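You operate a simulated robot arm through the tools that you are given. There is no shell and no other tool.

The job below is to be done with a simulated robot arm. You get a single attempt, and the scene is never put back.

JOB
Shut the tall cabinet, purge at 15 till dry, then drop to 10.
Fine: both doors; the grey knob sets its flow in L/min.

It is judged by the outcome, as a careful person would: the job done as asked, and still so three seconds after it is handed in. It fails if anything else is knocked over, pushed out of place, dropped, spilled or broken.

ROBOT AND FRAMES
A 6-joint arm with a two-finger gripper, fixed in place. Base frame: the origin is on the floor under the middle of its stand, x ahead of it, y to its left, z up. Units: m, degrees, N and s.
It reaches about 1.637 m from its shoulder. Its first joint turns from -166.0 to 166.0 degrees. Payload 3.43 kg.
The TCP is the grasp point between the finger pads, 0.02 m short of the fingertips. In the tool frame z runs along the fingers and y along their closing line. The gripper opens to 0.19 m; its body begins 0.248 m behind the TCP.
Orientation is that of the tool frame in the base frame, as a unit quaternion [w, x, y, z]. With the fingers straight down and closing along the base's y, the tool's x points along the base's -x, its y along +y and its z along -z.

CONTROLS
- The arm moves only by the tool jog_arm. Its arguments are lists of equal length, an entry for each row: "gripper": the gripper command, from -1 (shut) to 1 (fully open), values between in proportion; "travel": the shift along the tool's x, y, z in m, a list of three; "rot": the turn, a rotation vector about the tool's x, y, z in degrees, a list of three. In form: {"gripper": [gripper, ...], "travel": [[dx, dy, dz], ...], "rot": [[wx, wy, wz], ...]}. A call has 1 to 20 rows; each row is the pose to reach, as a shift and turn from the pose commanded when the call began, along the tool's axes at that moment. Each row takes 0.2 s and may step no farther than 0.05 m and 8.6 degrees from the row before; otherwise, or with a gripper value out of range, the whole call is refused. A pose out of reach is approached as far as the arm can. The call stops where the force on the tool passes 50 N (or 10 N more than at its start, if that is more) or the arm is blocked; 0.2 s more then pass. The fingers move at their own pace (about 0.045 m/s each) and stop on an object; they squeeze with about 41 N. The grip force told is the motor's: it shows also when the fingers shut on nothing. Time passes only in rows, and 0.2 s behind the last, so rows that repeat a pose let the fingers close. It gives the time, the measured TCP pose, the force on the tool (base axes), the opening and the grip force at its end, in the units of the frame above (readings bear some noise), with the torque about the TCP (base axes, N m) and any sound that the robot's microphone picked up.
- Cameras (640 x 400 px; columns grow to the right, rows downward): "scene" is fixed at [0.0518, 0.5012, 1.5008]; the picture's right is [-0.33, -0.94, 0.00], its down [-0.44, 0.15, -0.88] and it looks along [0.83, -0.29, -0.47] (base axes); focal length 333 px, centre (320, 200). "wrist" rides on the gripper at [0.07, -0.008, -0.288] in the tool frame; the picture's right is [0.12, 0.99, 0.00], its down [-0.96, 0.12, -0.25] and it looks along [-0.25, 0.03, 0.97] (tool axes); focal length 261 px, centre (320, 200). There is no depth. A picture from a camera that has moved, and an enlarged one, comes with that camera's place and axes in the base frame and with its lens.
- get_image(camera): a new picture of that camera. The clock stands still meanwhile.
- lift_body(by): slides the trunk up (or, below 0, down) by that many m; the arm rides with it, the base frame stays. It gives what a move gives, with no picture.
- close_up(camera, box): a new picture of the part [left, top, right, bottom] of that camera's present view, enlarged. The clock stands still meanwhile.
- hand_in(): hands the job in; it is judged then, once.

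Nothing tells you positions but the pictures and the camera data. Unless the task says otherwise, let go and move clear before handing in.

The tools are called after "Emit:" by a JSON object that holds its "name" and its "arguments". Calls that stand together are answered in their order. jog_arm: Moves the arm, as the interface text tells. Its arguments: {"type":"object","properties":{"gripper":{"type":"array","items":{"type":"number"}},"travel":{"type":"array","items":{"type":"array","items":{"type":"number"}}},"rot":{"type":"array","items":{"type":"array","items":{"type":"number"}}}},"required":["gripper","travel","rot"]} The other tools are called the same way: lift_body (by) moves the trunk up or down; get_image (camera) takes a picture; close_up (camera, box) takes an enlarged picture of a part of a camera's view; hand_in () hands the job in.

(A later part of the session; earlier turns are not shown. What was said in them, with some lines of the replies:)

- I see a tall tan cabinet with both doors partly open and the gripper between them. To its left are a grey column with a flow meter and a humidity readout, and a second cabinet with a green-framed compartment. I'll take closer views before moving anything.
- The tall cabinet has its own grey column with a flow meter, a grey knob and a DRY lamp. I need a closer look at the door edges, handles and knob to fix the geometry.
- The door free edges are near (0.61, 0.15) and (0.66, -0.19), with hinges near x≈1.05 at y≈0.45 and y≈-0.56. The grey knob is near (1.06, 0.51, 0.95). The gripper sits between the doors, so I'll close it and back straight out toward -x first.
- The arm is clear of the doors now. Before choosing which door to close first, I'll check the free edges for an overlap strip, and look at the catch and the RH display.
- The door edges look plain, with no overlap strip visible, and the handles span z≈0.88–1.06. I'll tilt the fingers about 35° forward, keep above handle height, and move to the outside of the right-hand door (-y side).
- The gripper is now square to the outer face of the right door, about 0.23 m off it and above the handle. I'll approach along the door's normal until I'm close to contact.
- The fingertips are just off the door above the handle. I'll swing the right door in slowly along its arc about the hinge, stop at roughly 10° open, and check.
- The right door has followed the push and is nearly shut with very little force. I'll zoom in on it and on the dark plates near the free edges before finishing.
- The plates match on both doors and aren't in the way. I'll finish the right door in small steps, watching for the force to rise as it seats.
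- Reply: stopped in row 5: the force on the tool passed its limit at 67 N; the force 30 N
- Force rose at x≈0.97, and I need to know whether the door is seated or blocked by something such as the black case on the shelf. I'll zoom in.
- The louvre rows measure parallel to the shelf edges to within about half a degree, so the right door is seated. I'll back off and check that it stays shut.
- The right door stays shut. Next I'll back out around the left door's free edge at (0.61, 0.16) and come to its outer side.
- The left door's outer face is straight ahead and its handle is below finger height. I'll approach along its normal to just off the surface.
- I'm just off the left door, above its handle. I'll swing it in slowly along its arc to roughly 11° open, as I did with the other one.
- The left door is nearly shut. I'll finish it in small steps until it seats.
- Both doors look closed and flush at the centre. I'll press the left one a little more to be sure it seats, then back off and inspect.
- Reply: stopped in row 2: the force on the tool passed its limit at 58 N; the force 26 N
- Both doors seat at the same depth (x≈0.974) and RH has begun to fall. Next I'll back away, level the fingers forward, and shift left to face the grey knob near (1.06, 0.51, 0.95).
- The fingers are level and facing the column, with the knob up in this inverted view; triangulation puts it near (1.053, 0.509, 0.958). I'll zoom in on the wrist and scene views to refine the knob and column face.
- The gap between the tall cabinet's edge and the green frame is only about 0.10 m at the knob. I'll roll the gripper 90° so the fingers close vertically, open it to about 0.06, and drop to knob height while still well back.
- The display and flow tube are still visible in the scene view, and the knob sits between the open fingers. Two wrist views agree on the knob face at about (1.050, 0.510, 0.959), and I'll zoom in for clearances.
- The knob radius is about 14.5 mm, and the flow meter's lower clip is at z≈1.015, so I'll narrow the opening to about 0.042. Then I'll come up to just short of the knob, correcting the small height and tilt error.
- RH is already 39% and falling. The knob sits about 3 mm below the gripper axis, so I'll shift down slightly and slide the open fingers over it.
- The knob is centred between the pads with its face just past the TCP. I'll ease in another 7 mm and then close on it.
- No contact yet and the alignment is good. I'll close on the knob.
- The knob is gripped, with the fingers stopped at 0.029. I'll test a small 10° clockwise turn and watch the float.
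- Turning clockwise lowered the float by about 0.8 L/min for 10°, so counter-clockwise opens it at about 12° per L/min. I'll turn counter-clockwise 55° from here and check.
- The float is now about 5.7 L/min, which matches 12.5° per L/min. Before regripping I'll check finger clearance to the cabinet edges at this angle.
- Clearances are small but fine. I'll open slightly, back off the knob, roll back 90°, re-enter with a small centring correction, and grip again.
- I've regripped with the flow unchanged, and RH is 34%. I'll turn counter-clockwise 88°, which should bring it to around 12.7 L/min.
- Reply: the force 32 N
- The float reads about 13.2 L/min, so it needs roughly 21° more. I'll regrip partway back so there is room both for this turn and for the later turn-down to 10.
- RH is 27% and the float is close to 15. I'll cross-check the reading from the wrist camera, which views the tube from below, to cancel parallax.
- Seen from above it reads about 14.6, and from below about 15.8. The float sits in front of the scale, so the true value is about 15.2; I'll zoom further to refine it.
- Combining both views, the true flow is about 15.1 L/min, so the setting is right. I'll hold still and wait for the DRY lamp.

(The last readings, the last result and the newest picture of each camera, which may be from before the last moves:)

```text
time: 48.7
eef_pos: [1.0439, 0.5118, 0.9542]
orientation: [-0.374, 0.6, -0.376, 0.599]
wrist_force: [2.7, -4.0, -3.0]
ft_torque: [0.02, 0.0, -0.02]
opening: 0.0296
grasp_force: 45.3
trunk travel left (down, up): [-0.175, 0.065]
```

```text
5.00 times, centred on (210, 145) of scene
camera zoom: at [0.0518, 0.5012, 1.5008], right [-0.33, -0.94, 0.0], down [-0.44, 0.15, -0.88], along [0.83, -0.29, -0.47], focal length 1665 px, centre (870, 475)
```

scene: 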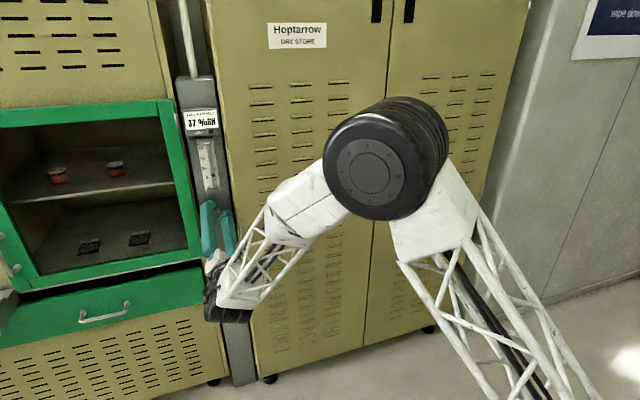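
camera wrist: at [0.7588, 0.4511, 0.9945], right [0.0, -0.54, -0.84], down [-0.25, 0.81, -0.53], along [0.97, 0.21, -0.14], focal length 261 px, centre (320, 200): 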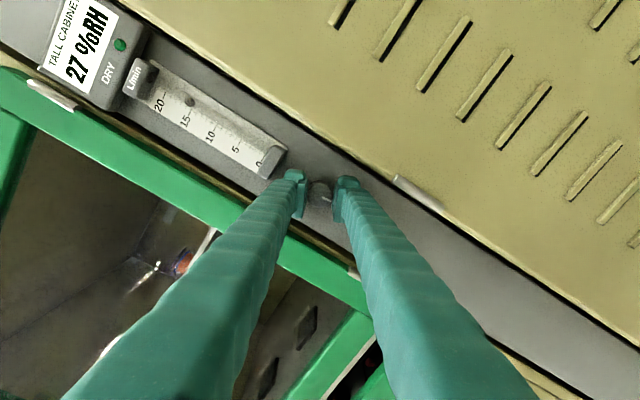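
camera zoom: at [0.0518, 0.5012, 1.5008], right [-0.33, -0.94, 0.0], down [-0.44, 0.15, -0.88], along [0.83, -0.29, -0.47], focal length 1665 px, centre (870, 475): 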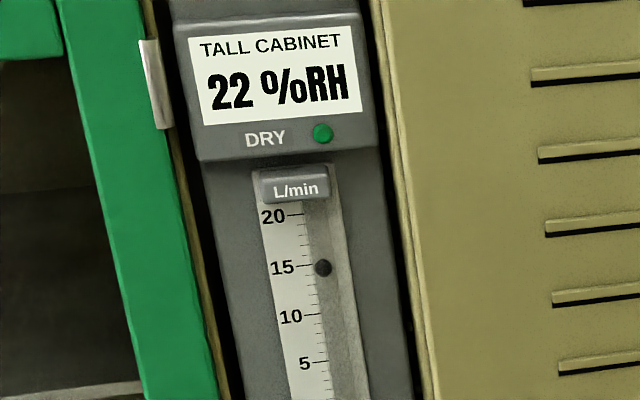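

RH is 22% and the lamp is not lit yet. I'll keep waiting.

Emit:
{"name": "jog_arm", "arguments": {"gripper": [-1, -1, -1, -1, -1, -1, -1, -1, -1, -1, -1, -1, -1, -1, -1, -1, -1, -1, -1, -1], "travel": [[0, 0, 0], [0, 0, 0], [0, 0, 0], [0, 0, 0], [0, 0, 0], [0, 0, 0], [0, 0, 0], [0, 0, 0], [0, 0, 0], [0, 0, 0], [0, 0, 0], [0, 0, 0], [0, 0, 0], [0, 0, 0], [0, 0, 0], [0, 0, 0], [0, 0, 0], [0, 0, 0], [0, 0, 0], [0, 0, 0]], "rot": [[0, 0, 0], [0, 0, 0], [0, 0, 0], [0, 0, 0], [0, 0, 0], [0, 0, 0], [0, 0, 0], [0, 0, 0], [0, 0, 0], [0, 0, 0], [0, 0, 0], [0, 0, 0], [0, 0, 0], [0, 0, 0], [0, 0, 0], [0, 0, 0], [0, 0, 0], [0, 0, 0], [0, 0, 0], [0, 0, 0]]}}

Emit:
{"name": "close_up", "arguments": {"camera": "scene", "box": [190, 105, 230, 185]}}

Emit:
{"name": "close_up", "arguments": {"camera": "scene", "box": [195, 145, 225, 165]}}

Emit:
{"name": "close_up", "arguments": {"camera": "wrist", "box": [175, 80, 235, 120]}}

```text
time: 52.9
eef_pos: [1.0441, 0.5118, 0.9546]
orientation: [-0.375, 0.601, -0.375, 0.599]
wrist_force: [0.0, -4.1, -5.0]
ft_torque: [0.01, 0.02, -0.01]
opening: 0.0298
grasp_force: 44.6
trunk travel left (down, up): [-0.175, 0.065]
```

```text
5.00 times, centred on (210, 145) of scene
camera zoom: at [0.0518, 0.5012, 1.5008], right [-0.33, -0.94, 0.0], down [-0.44, 0.15, -0.88], along [0.83, -0.29, -0.47], focal length 1665 px, centre (870, 475)
```

zoom: 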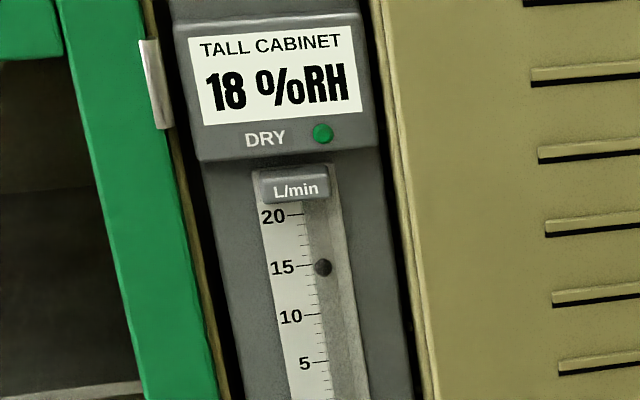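

```text
16.00 times, centred on (210, 155) of scene
camera zoom: at [0.0518, 0.5012, 1.5008], right [-0.33, -0.94, 0.0], down [-0.44, 0.15, -0.88], along [0.83, -0.29, -0.47], focal length 5327 px, centre (2080, 920)
```

zoom: 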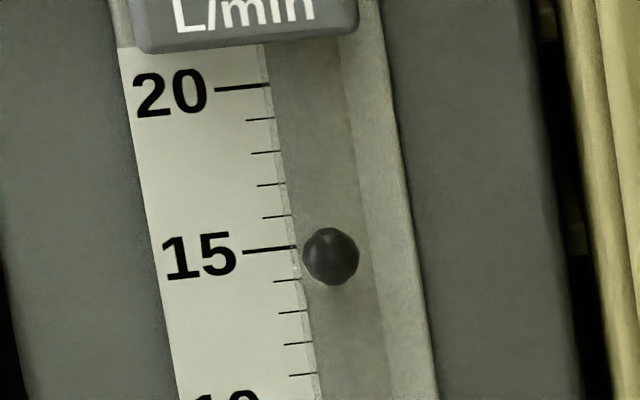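

```text
10.00 times, centred on (205, 100) of wrist
camera zoom: at [0.7587, 0.4511, 0.9945], right [0.0, -0.54, -0.84], down [-0.25, 0.81, -0.52], along [0.97, 0.21, -0.14], focal length 2606 px, centre (1470, 1200)
```

zoom: 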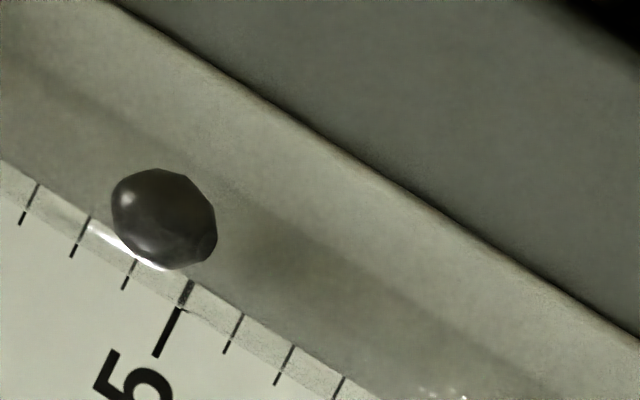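

The flow is steady at about 15.2 and RH is 18%. I'll keep waiting.

Emit:
{"name": "jog_arm", "arguments": {"gripper": [-1, -1, -1, -1, -1, -1, -1, -1, -1, -1, -1, -1, -1, -1, -1, -1, -1, -1, -1, -1], "travel": [[0, 0, 0], [0, 0, 0], [0, 0, 0], [0, 0, 0], [0, 0, 0], [0, 0, 0], [0, 0, 0], [0, 0, 0], [0, 0, 0], [0, 0, 0], [0, 0, 0], [0, 0, 0], [0, 0, 0], [0, 0, 0], [0, 0, 0], [0, 0, 0], [0, 0, 0], [0, 0, 0], [0, 0, 0], [0, 0, 0]], "rot": [[0, 0, 0], [0, 0, 0], [0, 0, 0], [0, 0, 0], [0, 0, 0], [0, 0, 0], [0, 0, 0], [0, 0, 0], [0, 0, 0], [0, 0, 0], [0, 0, 0], [0, 0, 0], [0, 0, 0], [0, 0, 0], [0, 0, 0], [0, 0, 0], [0, 0, 0], [0, 0, 0], [0, 0, 0], [0, 0, 0]]}}

Emit:
{"name": "close_up", "arguments": {"camera": "scene", "box": [190, 105, 230, 185]}}

```text
time: 57.1
eef_pos: [1.0445, 0.512, 0.9543]
orientation: [-0.375, 0.601, -0.375, 0.598]
wrist_force: [-0.6, -1.9, -5.7]
ft_torque: [0.01, 0.05, 0.0]
opening: 0.0297
grasp_force: 45.4
trunk travel left (down, up): [-0.175, 0.065]
```

```text
5.00 times, centred on (210, 145) of scene
camera zoom: at [0.0518, 0.5012, 1.5008], right [-0.33, -0.94, 0.0], down [-0.44, 0.15, -0.88], along [0.83, -0.29, -0.47], focal length 1665 px, centre (870, 475)
```

zoom: 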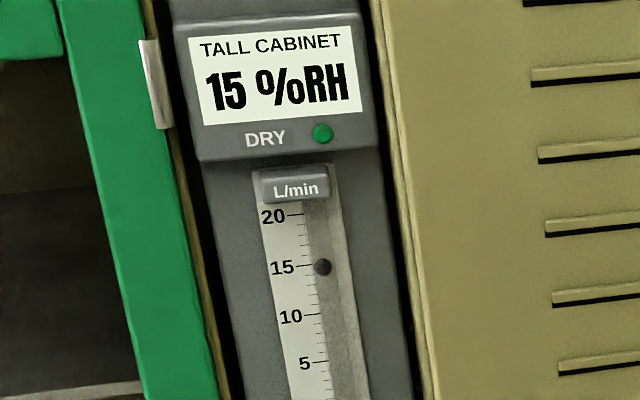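

RH is 15% and decaying steadily. I'll continue to hold.

Emit:
{"name": "jog_arm", "arguments": {"gripper": [-1, -1, -1, -1, -1, -1, -1, -1, -1, -1, -1, -1, -1, -1, -1, -1, -1, -1, -1, -1], "travel": [[0, 0, 0], [0, 0, 0], [0, 0, 0], [0, 0, 0], [0, 0, 0], [0, 0, 0], [0, 0, 0], [0, 0, 0], [0, 0, 0], [0, 0, 0], [0, 0, 0], [0, 0, 0], [0, 0, 0], [0, 0, 0], [0, 0, 0], [0, 0, 0], [0, 0, 0], [0, 0, 0], [0, 0, 0], [0, 0, 0]], "rot": [[0, 0, 0], [0, 0, 0], [0, 0, 0], [0, 0, 0], [0, 0, 0], [0, 0, 0], [0, 0, 0], [0, 0, 0], [0, 0, 0], [0, 0, 0], [0, 0, 0], [0, 0, 0], [0, 0, 0], [0, 0, 0], [0, 0, 0], [0, 0, 0], [0, 0, 0], [0, 0, 0], [0, 0, 0], [0, 0, 0]]}}

Emit:
{"name": "close_up", "arguments": {"camera": "scene", "box": [190, 105, 230, 185]}}

```text
time: 61.3
eef_pos: [1.0441, 0.5121, 0.9544]
orientation: [-0.375, 0.601, -0.375, 0.599]
wrist_force: [1.6, -2.0, -5.0]
ft_torque: [0.01, 0.06, 0.03]
opening: 0.0297
grasp_force: 45.1
trunk travel left (down, up): [-0.175, 0.065]
```

```text
5.00 times, centred on (210, 145) of scene
camera zoom: at [0.0518, 0.5012, 1.5008], right [-0.33, -0.94, 0.0], down [-0.44, 0.15, -0.88], along [0.83, -0.29, -0.47], focal length 1665 px, centre (870, 475)
```

zoom: 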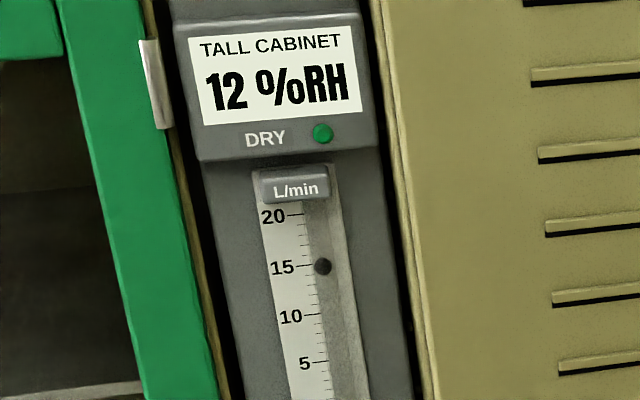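

Emit:
{"name": "jog_arm", "arguments": {"gripper": [-1, -1, -1, -1, -1, -1, -1, -1, -1, -1, -1, -1, -1, -1, -1, -1, -1, -1, -1, -1], "travel": [[0, 0, 0], [0, 0, 0], [0, 0, 0], [0, 0, 0], [0, 0, 0], [0, 0, 0], [0, 0, 0], [0, 0, 0], [0, 0, 0], [0, 0, 0], [0, 0, 0], [0, 0, 0], [0, 0, 0], [0, 0, 0], [0, 0, 0], [0, 0, 0], [0, 0, 0], [0, 0, 0], [0, 0, 0], [0, 0, 0]], "rot": [[0, 0, 0], [0, 0, 0], [0, 0, 0], [0, 0, 0], [0, 0, 0], [0, 0, 0], [0, 0, 0], [0, 0, 0], [0, 0, 0], [0, 0, 0], [0, 0, 0], [0, 0, 0], [0, 0, 0], [0, 0, 0], [0, 0, 0], [0, 0, 0], [0, 0, 0], [0, 0, 0], [0, 0, 0], [0, 0, 0]]}}

Emit:
{"name": "close_up", "arguments": {"camera": "scene", "box": [190, 105, 230, 185]}}

Emit:
{"name": "get_image", "arguments": {"camera": "scene"}}

```text
time: 65.5
eef_pos: [1.0437, 0.5118, 0.9552]
orientation: [-0.374, 0.601, -0.374, 0.599]
wrist_force: [0.4, -1.0, -4.4]
ft_torque: [0.0, 0.02, -0.03]
opening: 0.0296
grasp_force: 45.2
trunk travel left (down, up): [-0.175, 0.065]
```

```text
5.00 times, centred on (210, 145) of scene
camera zoom: at [0.0518, 0.5012, 1.5008], right [-0.33, -0.94, 0.0], down [-0.44, 0.15, -0.88], along [0.83, -0.29, -0.47], focal length 1665 px, centre (870, 475)
```

zoom: 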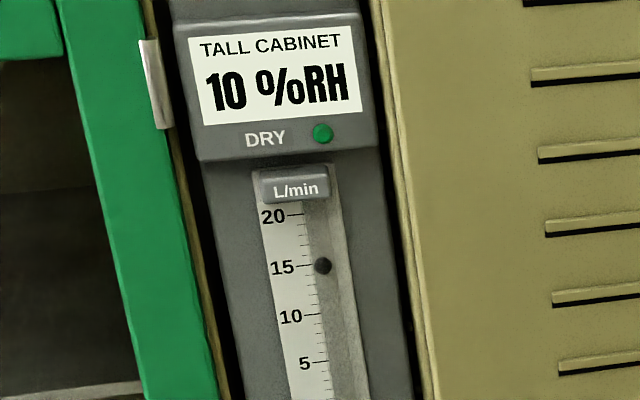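

```text
taken
```

scene: 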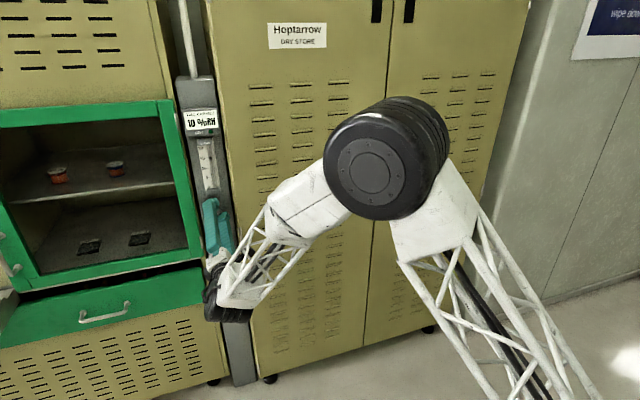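

RH is 10% and the lamp is still dull, so it isn't dry yet. I'll keep holding at 15.

Emit:
{"name": "jog_arm", "arguments": {"gripper": [-1, -1, -1, -1, -1, -1, -1, -1, -1, -1, -1, -1, -1, -1, -1, -1, -1, -1, -1, -1], "travel": [[0, 0, 0], [0, 0, 0], [0, 0, 0], [0, 0, 0], [0, 0, 0], [0, 0, 0], [0, 0, 0], [0, 0, 0], [0, 0, 0], [0, 0, 0], [0, 0, 0], [0, 0, 0], [0, 0, 0], [0, 0, 0], [0, 0, 0], [0, 0, 0], [0, 0, 0], [0, 0, 0], [0, 0, 0], [0, 0, 0]], "rot": [[0, 0, 0], [0, 0, 0], [0, 0, 0], [0, 0, 0], [0, 0, 0], [0, 0, 0], [0, 0, 0], [0, 0, 0], [0, 0, 0], [0, 0, 0], [0, 0, 0], [0, 0, 0], [0, 0, 0], [0, 0, 0], [0, 0, 0], [0, 0, 0], [0, 0, 0], [0, 0, 0], [0, 0, 0], [0, 0, 0]]}}

Emit:
{"name": "close_up", "arguments": {"camera": "scene", "box": [190, 105, 230, 185]}}

Emit:
{"name": "get_image", "arguments": {"camera": "wrist"}}

```text
time: 69.7
eef_pos: [1.044, 0.5118, 0.9537]
orientation: [-0.375, 0.601, -0.374, 0.598]
wrist_force: [1.6, -1.6, -5.4]
ft_torque: [0.04, 0.04, -0.02]
opening: 0.0296
grasp_force: 45.3
trunk travel left (down, up): [-0.175, 0.065]
```

```text
5.00 times, centred on (210, 145) of scene
camera zoom: at [0.0518, 0.5012, 1.5008], right [-0.33, -0.94, 0.0], down [-0.44, 0.15, -0.88], along [0.83, -0.29, -0.47], focal length 1665 px, centre (870, 475)
```

zoom: 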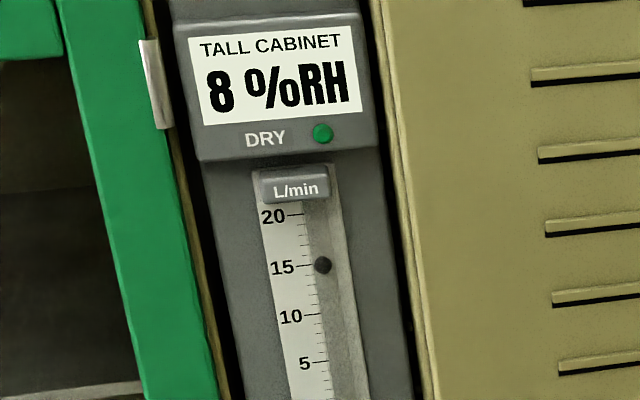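

```text
taken
camera wrist: at [0.7587, 0.451, 0.9945], right [0.0, -0.54, -0.84], down [-0.25, 0.81, -0.52], along [0.97, 0.21, -0.14], focal length 261 px, centre (320, 200)
```

wrist: 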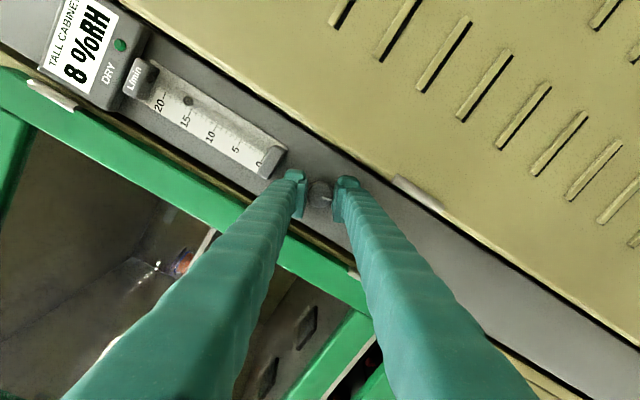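

RH is 8% and the lamp still isn't lit, so I'll keep holding.

Emit:
{"name": "jog_arm", "arguments": {"gripper": [-1, -1, -1, -1, -1, -1, -1, -1, -1, -1, -1, -1, -1, -1, -1, -1, -1, -1, -1, -1], "travel": [[0, 0, 0], [0, 0, 0], [0, 0, 0], [0, 0, 0], [0, 0, 0], [0, 0, 0], [0, 0, 0], [0, 0, 0], [0, 0, 0], [0, 0, 0], [0, 0, 0], [0, 0, 0], [0, 0, 0], [0, 0, 0], [0, 0, 0], [0, 0, 0], [0, 0, 0], [0, 0, 0], [0, 0, 0], [0, 0, 0]], "rot": [[0, 0, 0], [0, 0, 0], [0, 0, 0], [0, 0, 0], [0, 0, 0], [0, 0, 0], [0, 0, 0], [0, 0, 0], [0, 0, 0], [0, 0, 0], [0, 0, 0], [0, 0, 0], [0, 0, 0], [0, 0, 0], [0, 0, 0], [0, 0, 0], [0, 0, 0], [0, 0, 0], [0, 0, 0], [0, 0, 0]]}}

Emit:
{"name": "close_up", "arguments": {"camera": "scene", "box": [190, 105, 230, 185]}}

```text
time: 73.9
eef_pos: [1.0444, 0.5117, 0.9546]
orientation: [-0.374, 0.601, -0.375, 0.598]
wrist_force: [-0.6, -1.4, -3.7]
ft_torque: [0.01, 0.0, -0.01]
opening: 0.0296
grasp_force: 44.4
trunk travel left (down, up): [-0.175, 0.065]
```

```text
5.00 times, centred on (210, 145) of scene
camera zoom: at [0.0518, 0.5012, 1.5008], right [-0.33, -0.94, 0.0], down [-0.44, 0.15, -0.88], along [0.83, -0.29, -0.47], focal length 1665 px, centre (870, 475)
```

zoom: 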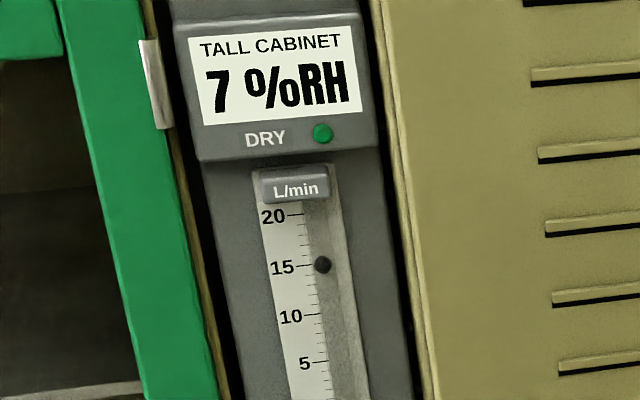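

Emit:
{"name": "jog_arm", "arguments": {"gripper": [-1, -1, -1, -1, -1, -1, -1, -1, -1, -1, -1, -1, -1, -1, -1, -1, -1, -1, -1, -1], "travel": [[0, 0, 0], [0, 0, 0], [0, 0, 0], [0, 0, 0], [0, 0, 0], [0, 0, 0], [0, 0, 0], [0, 0, 0], [0, 0, 0], [0, 0, 0], [0, 0, 0], [0, 0, 0], [0, 0, 0], [0, 0, 0], [0, 0, 0], [0, 0, 0], [0, 0, 0], [0, 0, 0], [0, 0, 0], [0, 0, 0]], "rot": [[0, 0, 0], [0, 0, 0], [0, 0, 0], [0, 0, 0], [0, 0, 0], [0, 0, 0], [0, 0, 0], [0, 0, 0], [0, 0, 0], [0, 0, 0], [0, 0, 0], [0, 0, 0], [0, 0, 0], [0, 0, 0], [0, 0, 0], [0, 0, 0], [0, 0, 0], [0, 0, 0], [0, 0, 0], [0, 0, 0]]}}

Emit:
{"name": "close_up", "arguments": {"camera": "scene", "box": [190, 105, 230, 185]}}

```text
time: 78.1
eef_pos: [1.0444, 0.5108, 0.954]
orientation: [-0.374, 0.601, -0.375, 0.598]
wrist_force: [1.0, -0.9, -4.4]
ft_torque: [0.01, 0.05, -0.02]
opening: 0.0296
grasp_force: 45.2
trunk travel left (down, up): [-0.175, 0.065]
```

```text
5.00 times, centred on (210, 145) of scene
camera zoom: at [0.0518, 0.5012, 1.5008], right [-0.33, -0.94, 0.0], down [-0.44, 0.15, -0.88], along [0.83, -0.29, -0.47], focal length 1665 px, centre (870, 475)
```

zoom: 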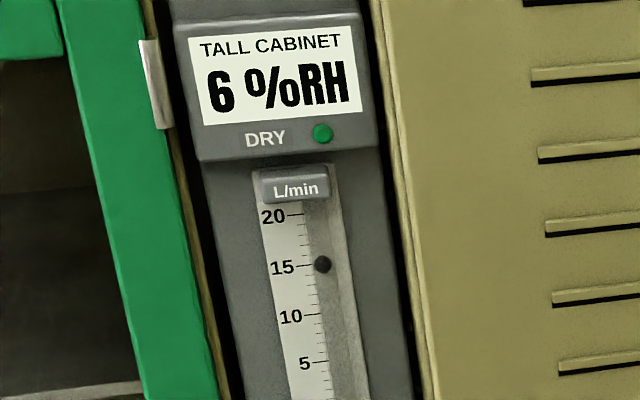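

RH is 6% with the lamp unchanged and the flow still about 15. I'll keep holding.

Emit:
{"name": "jog_arm", "arguments": {"gripper": [-1, -1, -1, -1, -1, -1, -1, -1, -1, -1, -1, -1, -1, -1, -1, -1, -1, -1, -1, -1], "travel": [[0, 0, 0], [0, 0, 0], [0, 0, 0], [0, 0, 0], [0, 0, 0], [0, 0, 0], [0, 0, 0], [0, 0, 0], [0, 0, 0], [0, 0, 0], [0, 0, 0], [0, 0, 0], [0, 0, 0], [0, 0, 0], [0, 0, 0], [0, 0, 0], [0, 0, 0], [0, 0, 0], [0, 0, 0], [0, 0, 0]], "rot": [[0, 0, 0], [0, 0, 0], [0, 0, 0], [0, 0, 0], [0, 0, 0], [0, 0, 0], [0, 0, 0], [0, 0, 0], [0, 0, 0], [0, 0, 0], [0, 0, 0], [0, 0, 0], [0, 0, 0], [0, 0, 0], [0, 0, 0], [0, 0, 0], [0, 0, 0], [0, 0, 0], [0, 0, 0], [0, 0, 0]]}}

Emit:
{"name": "close_up", "arguments": {"camera": "scene", "box": [190, 105, 230, 185]}}

```text
time: 82.3
eef_pos: [1.0442, 0.5113, 0.9554]
orientation: [-0.375, 0.601, -0.375, 0.598]
wrist_force: [0.2, -0.1, -4.6]
ft_torque: [0.0, 0.0, -0.03]
opening: 0.0296
grasp_force: 45.4
trunk travel left (down, up): [-0.175, 0.065]
```

```text
5.00 times, centred on (210, 145) of scene
camera zoom: at [0.0518, 0.5012, 1.5008], right [-0.33, -0.94, 0.0], down [-0.44, 0.15, -0.88], along [0.83, -0.29, -0.47], focal length 1665 px, centre (870, 475)
```

zoom: 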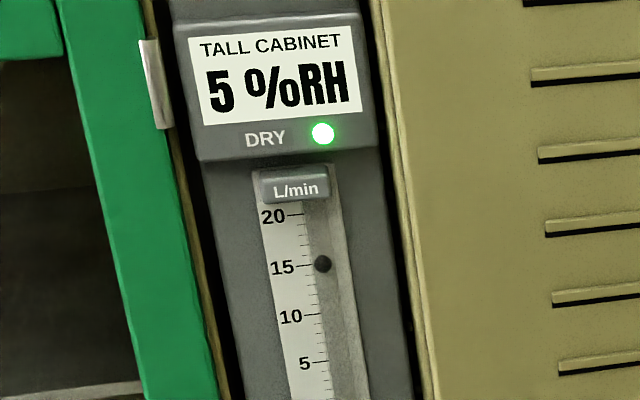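

The DRY lamp is now brightly lit at 5% RH. I'll turn clockwise toward 10 L/min, 52° first, then fine-tune.

Emit:
{"name": "jog_arm", "arguments": {"gripper": [-1, -1, -1, -1, -1, -1, -1, -1, -1, -1, -1, -1], "travel": [[0, 0, 0], [0, 0, 0], [0, 0, 0], [0, 0, 0], [0, 0, 0], [0, 0, 0], [0, 0, 0], [0, 0, 0], [0, 0, 0], [0, 0, 0], [0, 0, 0], [0, 0, 0]], "rot": [[0, 0, 6], [0, 0, 13], [0, 0, 20], [0, 0, 27], [0, 0, 34], [0, 0, 41], [0, 0, 47], [0, 0, 52], [0, 0, 52], [0, 0, 52], [0, 0, 52], [0, 0, 52]]}}

Emit:
{"name": "close_up", "arguments": {"camera": "scene", "box": [190, 105, 230, 185]}}

Emit:
{"name": "close_up", "arguments": {"camera": "scene", "box": [195, 155, 225, 175]}}

Emit:
{"name": "get_image", "arguments": {"camera": "wrist"}}

```text
time: 84.9
eef_pos: [1.0455, 0.5101, 0.9549]
orientation: [0.599, -0.376, 0.6, -0.374]
wrist_force: [-1.5, -0.4, 2.1]
ft_torque: [0.03, -0.02, 0.02]
opening: 0.0294
grasp_force: 44.8
trunk travel left (down, up): [-0.175, 0.065]
```

```text
5.00 times, centred on (210, 145) of scene
camera zoom: at [0.0518, 0.5012, 1.5008], right [-0.33, -0.94, 0.0], down [-0.44, 0.15, -0.88], along [0.83, -0.29, -0.47], focal length 1665 px, centre (870, 475)
```

zoom: 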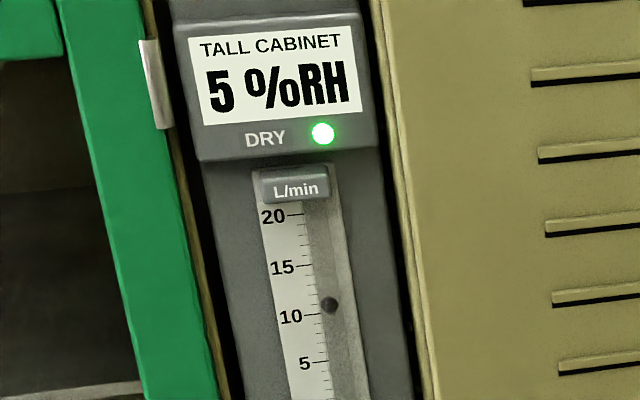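

```text
16.00 times, centred on (210, 165) of scene
camera zoom: at [0.0518, 0.5012, 1.5008], right [-0.33, -0.94, 0.0], down [-0.44, 0.15, -0.88], along [0.83, -0.29, -0.47], focal length 5327 px, centre (2080, 760)
```

zoom: 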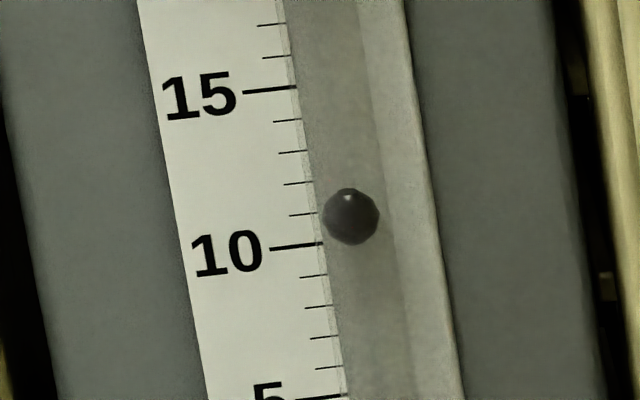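

```text
taken
camera wrist: at [0.7585, 0.4435, 0.9336], right [0.0, 0.33, -0.94], down [-0.25, 0.91, 0.32], along [0.97, 0.23, 0.08], focal length 261 px, centre (320, 200)
```

wrist: 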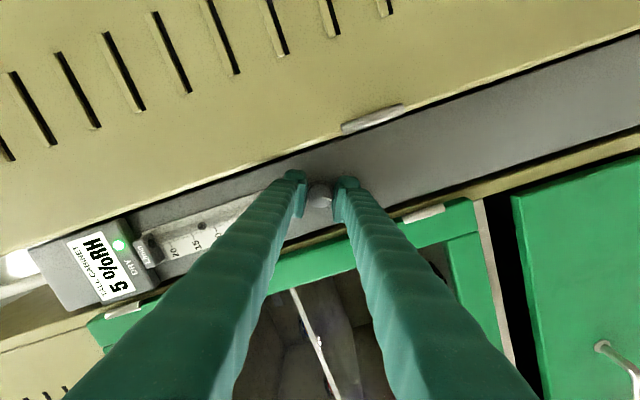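

Correcting for parallax, that is about 11.3 L/min. I'll turn a further 14° clockwise and let the float settle.

Emit:
{"name": "jog_arm", "arguments": {"gripper": [-1, -1, -1, -1, -1, -1, -1, -1, -1, -1, -1, -1], "travel": [[0, 0, 0], [0, 0, 0], [0, 0, 0], [0, 0, 0], [0, 0, 0], [0, 0, 0], [0, 0, 0], [0, 0, 0], [0, 0, 0], [0, 0, 0], [0, 0, 0], [0, 0, 0]], "rot": [[0, 0, 5], [0, 0, 10], [0, 0, 14], [0, 0, 14], [0, 0, 14], [0, 0, 14], [0, 0, 14], [0, 0, 14], [0, 0, 14], [0, 0, 14], [0, 0, 14], [0, 0, 14]]}}

Emit:
{"name": "close_up", "arguments": {"camera": "scene", "box": [190, 105, 230, 185]}}

Emit:
{"name": "close_up", "arguments": {"camera": "scene", "box": [195, 155, 225, 175]}}

```text
time: 87.5
eef_pos: [1.0452, 0.5115, 0.9557]
orientation: [0.64, -0.3, 0.642, -0.298]
wrist_force: [4.2, 4.0, 10.7]
ft_torque: [0.02, -0.07, 0.0]
opening: 0.0297
grasp_force: 45.1
trunk travel left (down, up): [-0.175, 0.065]
```

```text
5.00 times, centred on (210, 145) of scene
camera zoom: at [0.0518, 0.5012, 1.5008], right [-0.33, -0.94, 0.0], down [-0.44, 0.15, -0.88], along [0.83, -0.29, -0.47], focal length 1665 px, centre (870, 475)
```

zoom: 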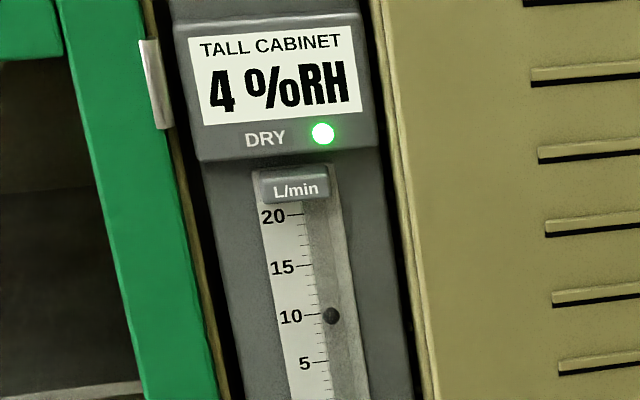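

```text
16.00 times, centred on (210, 165) of scene
camera zoom: at [0.0518, 0.5012, 1.5008], right [-0.33, -0.94, 0.0], down [-0.44, 0.15, -0.88], along [0.83, -0.29, -0.47], focal length 5327 px, centre (2080, 760)
```

zoom: 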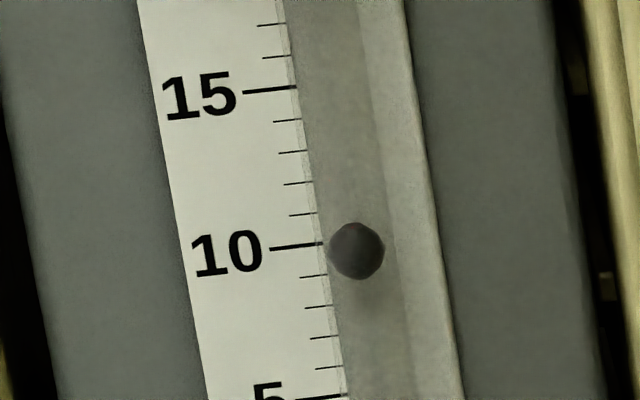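

The corrected reading is about 10.3. I'll trim 3° more clockwise and check again.

Emit:
{"name": "jog_arm", "arguments": {"gripper": [-1, -1, -1, -1, -1, -1, -1, -1], "travel": [[0, 0, 0], [0, 0, 0], [0, 0, 0], [0, 0, 0], [0, 0, 0], [0, 0, 0], [0, 0, 0], [0, 0, 0]], "rot": [[0, 0, 1.5], [0, 0, 3], [0, 0, 3], [0, 0, 3], [0, 0, 3], [0, 0, 3], [0, 0, 3], [0, 0, 3]]}}

Emit:
{"name": "close_up", "arguments": {"camera": "scene", "box": [195, 155, 225, 175]}}

Emit:
{"name": "get_image", "arguments": {"camera": "wrist"}}

```text
time: 89.3
eef_pos: [1.0451, 0.5131, 0.9558]
orientation: [0.648, -0.283, 0.649, -0.281]
wrist_force: [1.0, 2.6, 13.5]
ft_torque: [-0.01, -0.09, 0.06]
opening: 0.0295
grasp_force: 45.1
trunk travel left (down, up): [-0.175, 0.065]
```

```text
16.00 times, centred on (210, 165) of scene
camera zoom: at [0.0518, 0.5012, 1.5008], right [-0.33, -0.94, 0.0], down [-0.44, 0.15, -0.88], along [0.83, -0.29, -0.47], focal length 5327 px, centre (2080, 760)
```

zoom: 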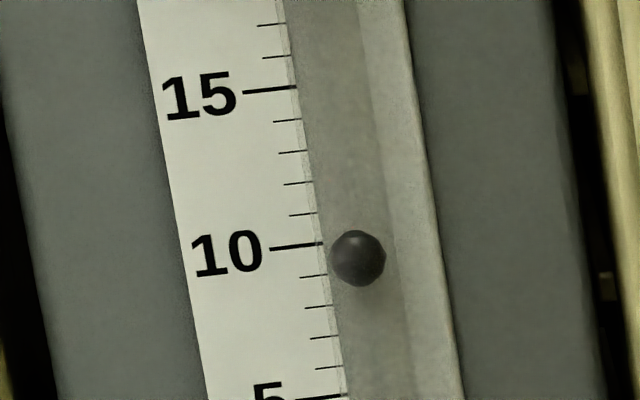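

```text
taken
camera wrist: at [0.7584, 0.453, 0.9152], right [0.0, 0.59, -0.81], down [-0.25, 0.78, 0.57], along [0.97, 0.2, 0.14], focal length 261 px, centre (320, 200)
```

wrist: 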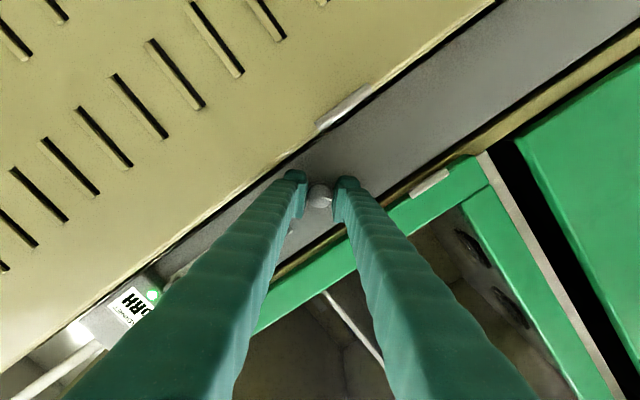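

The corrected reading is now about 10.05 L/min. I'll release gently, back straight off the knob, and re-check the float.

Emit:
{"name": "jog_arm", "arguments": {"gripper": [-0.85, -0.61, -0.61, -0.61, -0.61, -0.61, -0.61, -0.61], "travel": [[0, 0, 0], [0, -0.0008, 0], [0, -0.0008, 0], [0, -0.0008, -0.01], [0, -0.0008, -0.025], [0, -0.0008, -0.055], [0, -0.0008, -0.1], [0, -0.0008, -0.14]], "rot": [[0, 0, 0], [0, 0, 0], [0, 0, 0], [0, 0, 0], [0, 0, 0], [0, 0, 0], [0, 0, 0], [0, 0, 0]]}}

Emit:
{"name": "close_up", "arguments": {"camera": "scene", "box": [195, 155, 225, 175]}}

Emit:
{"name": "close_up", "arguments": {"camera": "scene", "box": [190, 105, 230, 185]}}

Emit:
{"name": "get_image", "arguments": {"camera": "wrist"}}

```text
time: 91.1
eef_pos: [0.9052, 0.5096, 0.9564]
orientation: [0.647, -0.282, 0.65, -0.282]
wrist_force: [0.3, -0.1, -0.3]
ft_torque: [0.03, -0.14, 0.03]
opening: 0.0367
grasp_force: 0.1
trunk travel left (down, up): [-0.175, 0.065]
```

```text
16.00 times, centred on (210, 165) of scene
camera zoom: at [0.0518, 0.5012, 1.5008], right [-0.33, -0.94, 0.0], down [-0.44, 0.15, -0.88], along [0.83, -0.29, -0.47], focal length 5327 px, centre (2080, 760)
```

zoom: 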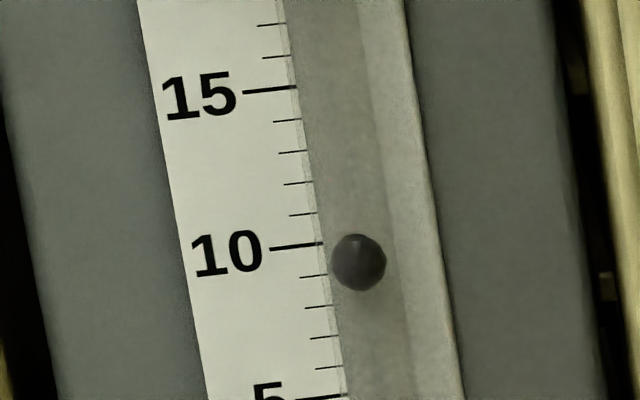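

```text
5.00 times, centred on (210, 145) of scene
camera zoom: at [0.0518, 0.5012, 1.5008], right [-0.33, -0.94, 0.0], down [-0.44, 0.15, -0.88], along [0.83, -0.29, -0.47], focal length 1665 px, centre (870, 475)
```

zoom: 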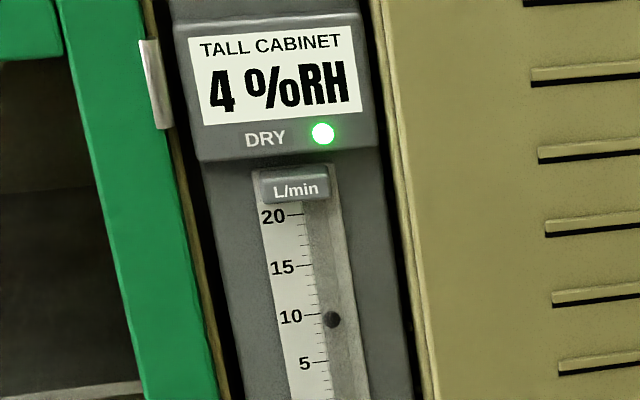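

```text
taken
camera wrist: at [0.6184, 0.4515, 0.9165], right [0.0, 0.59, -0.81], down [-0.25, 0.78, 0.57], along [0.97, 0.2, 0.14], focal length 261 px, centre (320, 200)
```

wrist: 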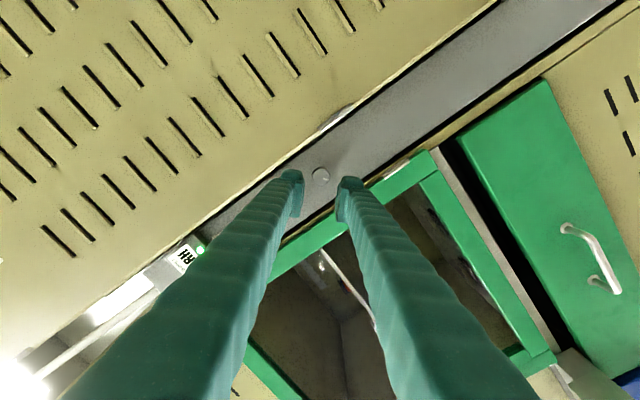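

After release the corrected reading is about 9.9–10.0 L/min, and the DRY lamp is lit at 4% RH. To be sure, I'll back off and raise the wrist camera level with the float for a parallax-free look.

Emit:
{"name": "jog_arm", "arguments": {"gripper": [-0.61, -0.4, 0, 0.3, 0.58, 0.58, 0.58, 0.58], "travel": [[0, 0, -0.03], [-0.0165, -0.0177, -0.05], [-0.033, -0.0354, -0.07], [-0.0495, -0.0531, -0.09], [-0.066, -0.0708, -0.1], [-0.0825, -0.0885, -0.1], [-0.0989, -0.1061, -0.1], [-0.0989, -0.1061, -0.1]], "rot": [[0, 0, -7], [0, 0, -14], [0, 0, -21], [0, 0, -28], [0, 0, -35], [0, 0, -41], [0, 0, -47], [0, 0, -47]]}}

Emit:
{"name": "get_image", "arguments": {"camera": "wrist"}}

Emit:
{"name": "get_image", "arguments": {"camera": "scene"}}

```text
time: 92.9
eef_pos: [0.8056, 0.5116, 1.1012]
orientation: [-0.482, 0.517, -0.483, 0.517]
wrist_force: [0.4, 0.2, -0.3]
ft_torque: [0.01, 0.0, -0.03]
opening: 0.1502
grasp_force: 0.1
trunk travel left (down, up): [-0.175, 0.065]
```

```text
taken
camera wrist: at [0.5195, 0.4403, 1.1166], right [0.0, -0.19, -0.98], down [-0.25, 0.95, -0.18], along [0.97, 0.24, -0.05], focal length 261 px, centre (320, 200)
```

wrist: 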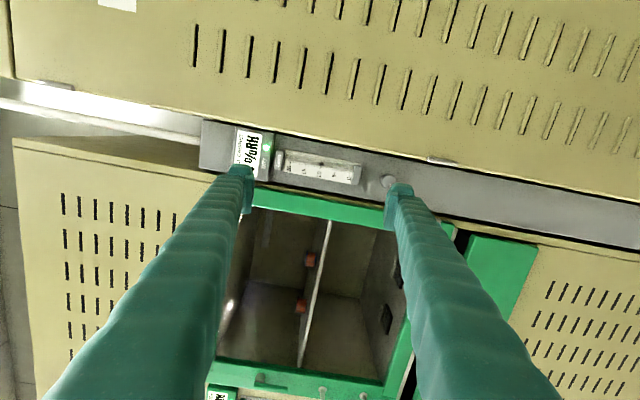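

```text
taken
```

scene: 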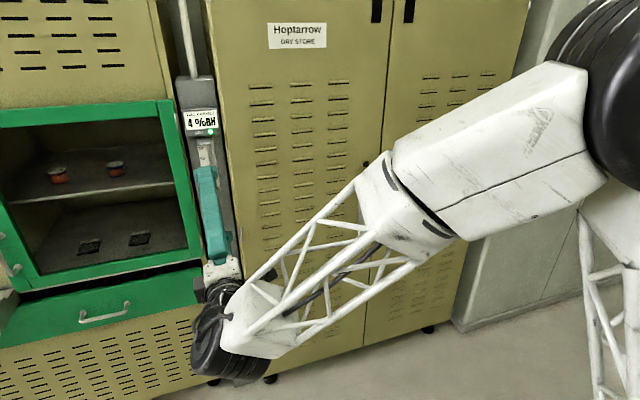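

Emit:
{"name": "close_up", "arguments": {"camera": "wrist", "box": [295, 150, 345, 185]}}

Emit:
{"name": "close_up", "arguments": {"camera": "wrist", "box": [230, 110, 410, 220]}}

Emit:
{"name": "close_up", "arguments": {"camera": "scene", "box": [240, 0, 540, 180]}}

```text
11.43 times, centred on (320, 168) of wrist
camera zoom: at [0.5195, 0.4403, 1.1166], right [0.0, -0.19, -0.98], down [-0.25, 0.95, -0.18], along [0.97, 0.24, -0.05], focal length 2979 px, centre (320, 571)
```

zoom: 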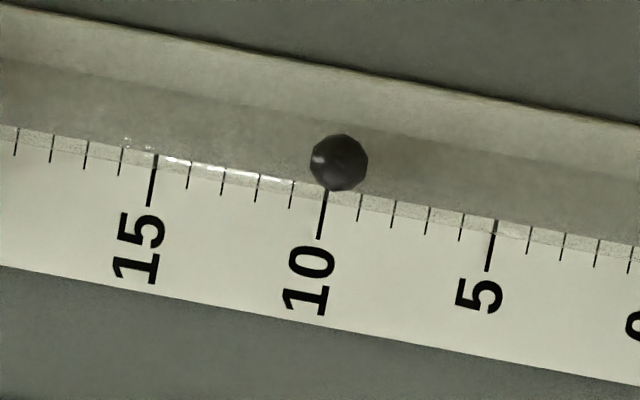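

```text
3.56 times, centred on (320, 165) of wrist
camera zoom: at [0.5195, 0.4403, 1.1166], right [0.0, -0.19, -0.98], down [-0.25, 0.95, -0.18], along [0.97, 0.24, -0.05], focal length 927 px, centre (320, 324)
```

zoom: 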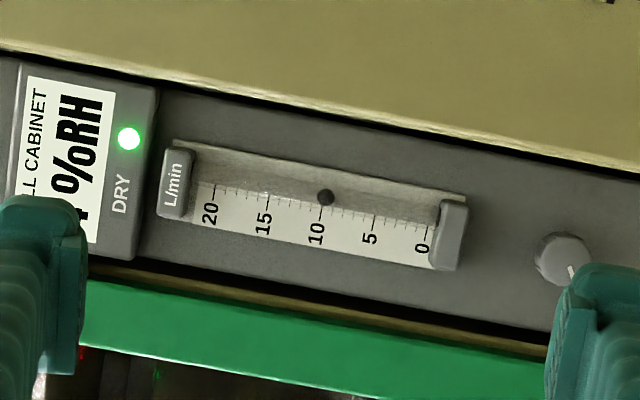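

```text
2.13 times, centred on (390, 90) of scene
camera zoom: at [0.0518, 0.5012, 1.5008], right [-0.33, -0.94, 0.0], down [-0.44, 0.15, -0.88], along [0.83, -0.29, -0.47], focal length 710 px, centre (171, 435)
```

zoom: 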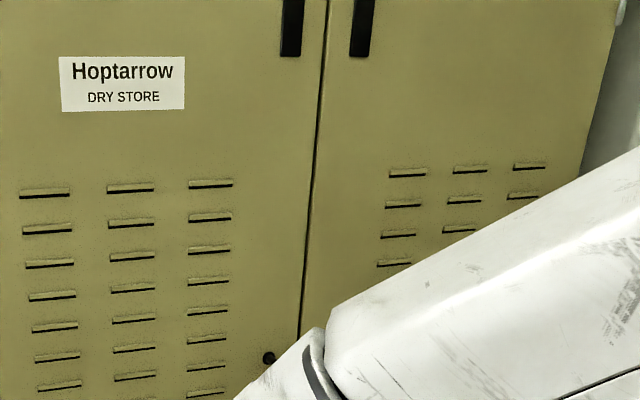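

Level with the float, it reads about 9.8 L/min, within a fifth of a small division of 10. I'll wait a couple of seconds and re-read in case it is still settling.

Emit:
{"name": "jog_arm", "arguments": {"gripper": [0.58, 0.58, 0.58, 0.58, 0.58, 0.58, 0.58, 0.58, 0.58, 0.58, 0.58, 0.58], "travel": [[0, 0, 0], [0, 0, 0], [0, 0, 0], [0, 0, 0], [0, 0, 0], [0, 0, 0], [0, 0, 0], [0, 0, 0], [0, 0, 0], [0, 0, 0], [0, 0, 0], [0, 0, 0]], "rot": [[0, 0, 0], [0, 0, 0], [0, 0, 0], [0, 0, 0], [0, 0, 0], [0, 0, 0], [0, 0, 0], [0, 0, 0], [0, 0, 0], [0, 0, 0], [0, 0, 0], [0, 0, 0]]}}

Emit:
{"name": "close_up", "arguments": {"camera": "wrist", "box": [295, 150, 345, 185]}}

Emit:
{"name": "close_up", "arguments": {"camera": "scene", "box": [190, 105, 230, 185]}}

```text
time: 95.5
eef_pos: [0.805, 0.51, 1.1012]
orientation: [-0.482, 0.518, -0.483, 0.515]
wrist_force: [-0.4, 0.5, -1.4]
ft_torque: [0.02, 0.02, -0.01]
opening: 0.1499
grasp_force: 0.0
trunk travel left (down, up): [-0.175, 0.065]
```

```text
11.43 times, centred on (320, 168) of wrist
camera zoom: at [0.5195, 0.4403, 1.1165], right [0.0, -0.19, -0.98], down [-0.25, 0.95, -0.18], along [0.97, 0.24, -0.05], focal length 2979 px, centre (320, 571)
```

zoom: 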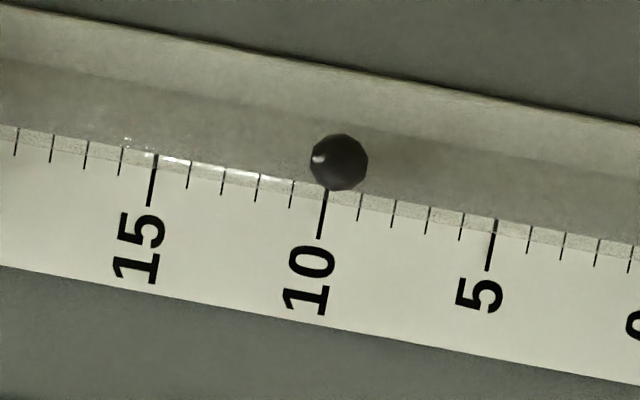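

```text
5.00 times, centred on (210, 145) of scene
camera zoom: at [0.0518, 0.5012, 1.5008], right [-0.33, -0.94, 0.0], down [-0.44, 0.15, -0.88], along [0.83, -0.29, -0.47], focal length 1665 px, centre (870, 475)
```

zoom: 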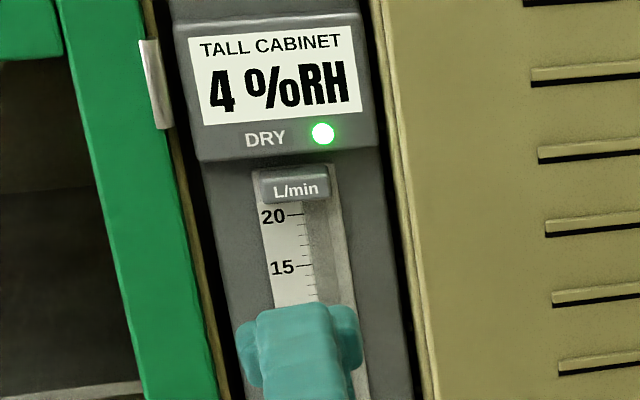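

The float is stable and RH holds at 4% with the lamp lit. I'll back further off and check the doors and surroundings once more.

Emit:
{"name": "jog_arm", "arguments": {"gripper": [0.58, 0.58, 0.58, 0.58], "travel": [[0, 0, -0.04], [0, 0, -0.08], [0, 0, -0.12], [0, 0, -0.15]], "rot": [[0, 0, 0], [0, 0, 0], [0, 0, 0], [0, 0, 0]]}}

Emit:
{"name": "get_image", "arguments": {"camera": "scene"}}

Emit:
{"name": "get_image", "arguments": {"camera": "wrist"}}

Emit:
{"name": "close_up", "arguments": {"camera": "scene", "box": [190, 105, 230, 185]}}

Emit:
{"name": "close_up", "arguments": {"camera": "wrist", "box": [0, 0, 400, 200]}}

```text
time: 96.5
eef_pos: [0.6551, 0.5102, 1.0996]
orientation: [-0.481, 0.518, -0.483, 0.517]
wrist_force: [1.2, -0.7, 0.5]
ft_torque: [0.01, -0.04, 0.01]
opening: 0.1504
grasp_force: 0.1
trunk travel left (down, up): [-0.175, 0.065]
```

```text
taken
```

scene: 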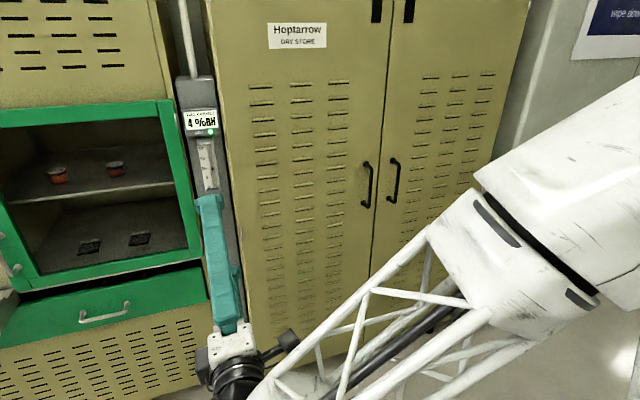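

```text
taken
camera wrist: at [0.3692, 0.4399, 1.1154], right [0.0, -0.19, -0.98], down [-0.25, 0.95, -0.18], along [0.97, 0.24, -0.05], focal length 261 px, centre (320, 200)
```

wrist: 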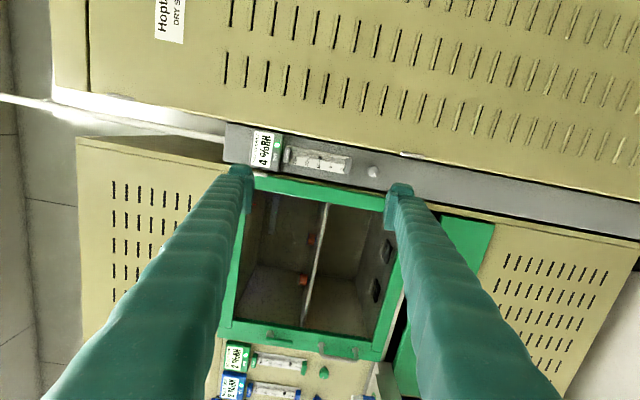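

```text
5.00 times, centred on (210, 145) of scene
camera zoom: at [0.0518, 0.5012, 1.5008], right [-0.33, -0.94, 0.0], down [-0.44, 0.15, -0.88], along [0.83, -0.29, -0.47], focal length 1665 px, centre (870, 475)
```

zoom: 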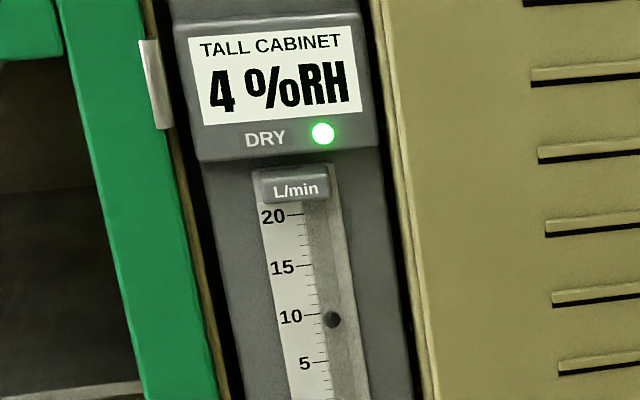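

```text
1.60 times, centred on (200, 100) of wrist
camera zoom: at [0.3692, 0.4399, 1.1154], right [0.0, -0.19, -0.98], down [-0.25, 0.95, -0.18], along [0.97, 0.24, -0.05], focal length 417 px, centre (512, 360)
```

zoom: 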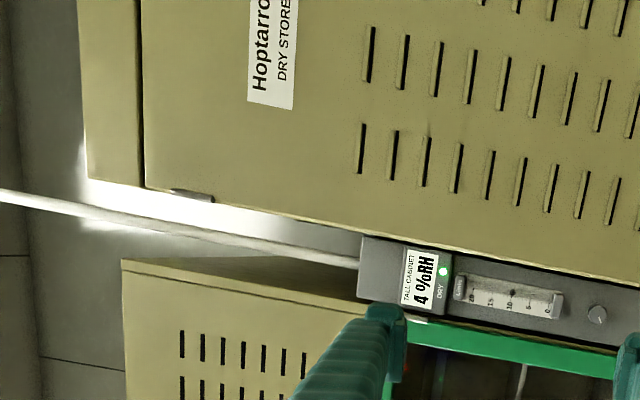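

Both tall-cabinet doors are shut, and the DRY lamp is lit at 4% RH. The flow holds steady at about 10 L/min, nothing else has moved, and the arm is clear, so I'm handing in.

Emit:
{"name": "hand_in", "arguments": {}}

```text
The job is handed in.
```

The tall cabinet is shut, it was purged at 15 L/min until dry, and the flow is now turned down to 10 L/min.

- **Doors:** both are closed flush, and they stayed shut after I let go of them.
- **Purge:** I set the flow to about 15.1 L/min and held it there until the DRY lamp lit, at 5% RH.
- **Final flow:** the float settled at about 9.8 L/min, read with the wrist camera level with it. I left it there, as it is within a quarter of a small division of 10.
- **Last check:** humidity was 4% with the DRY lamp lit. The gripper was open and clear of everything, and nothing else had been moved.
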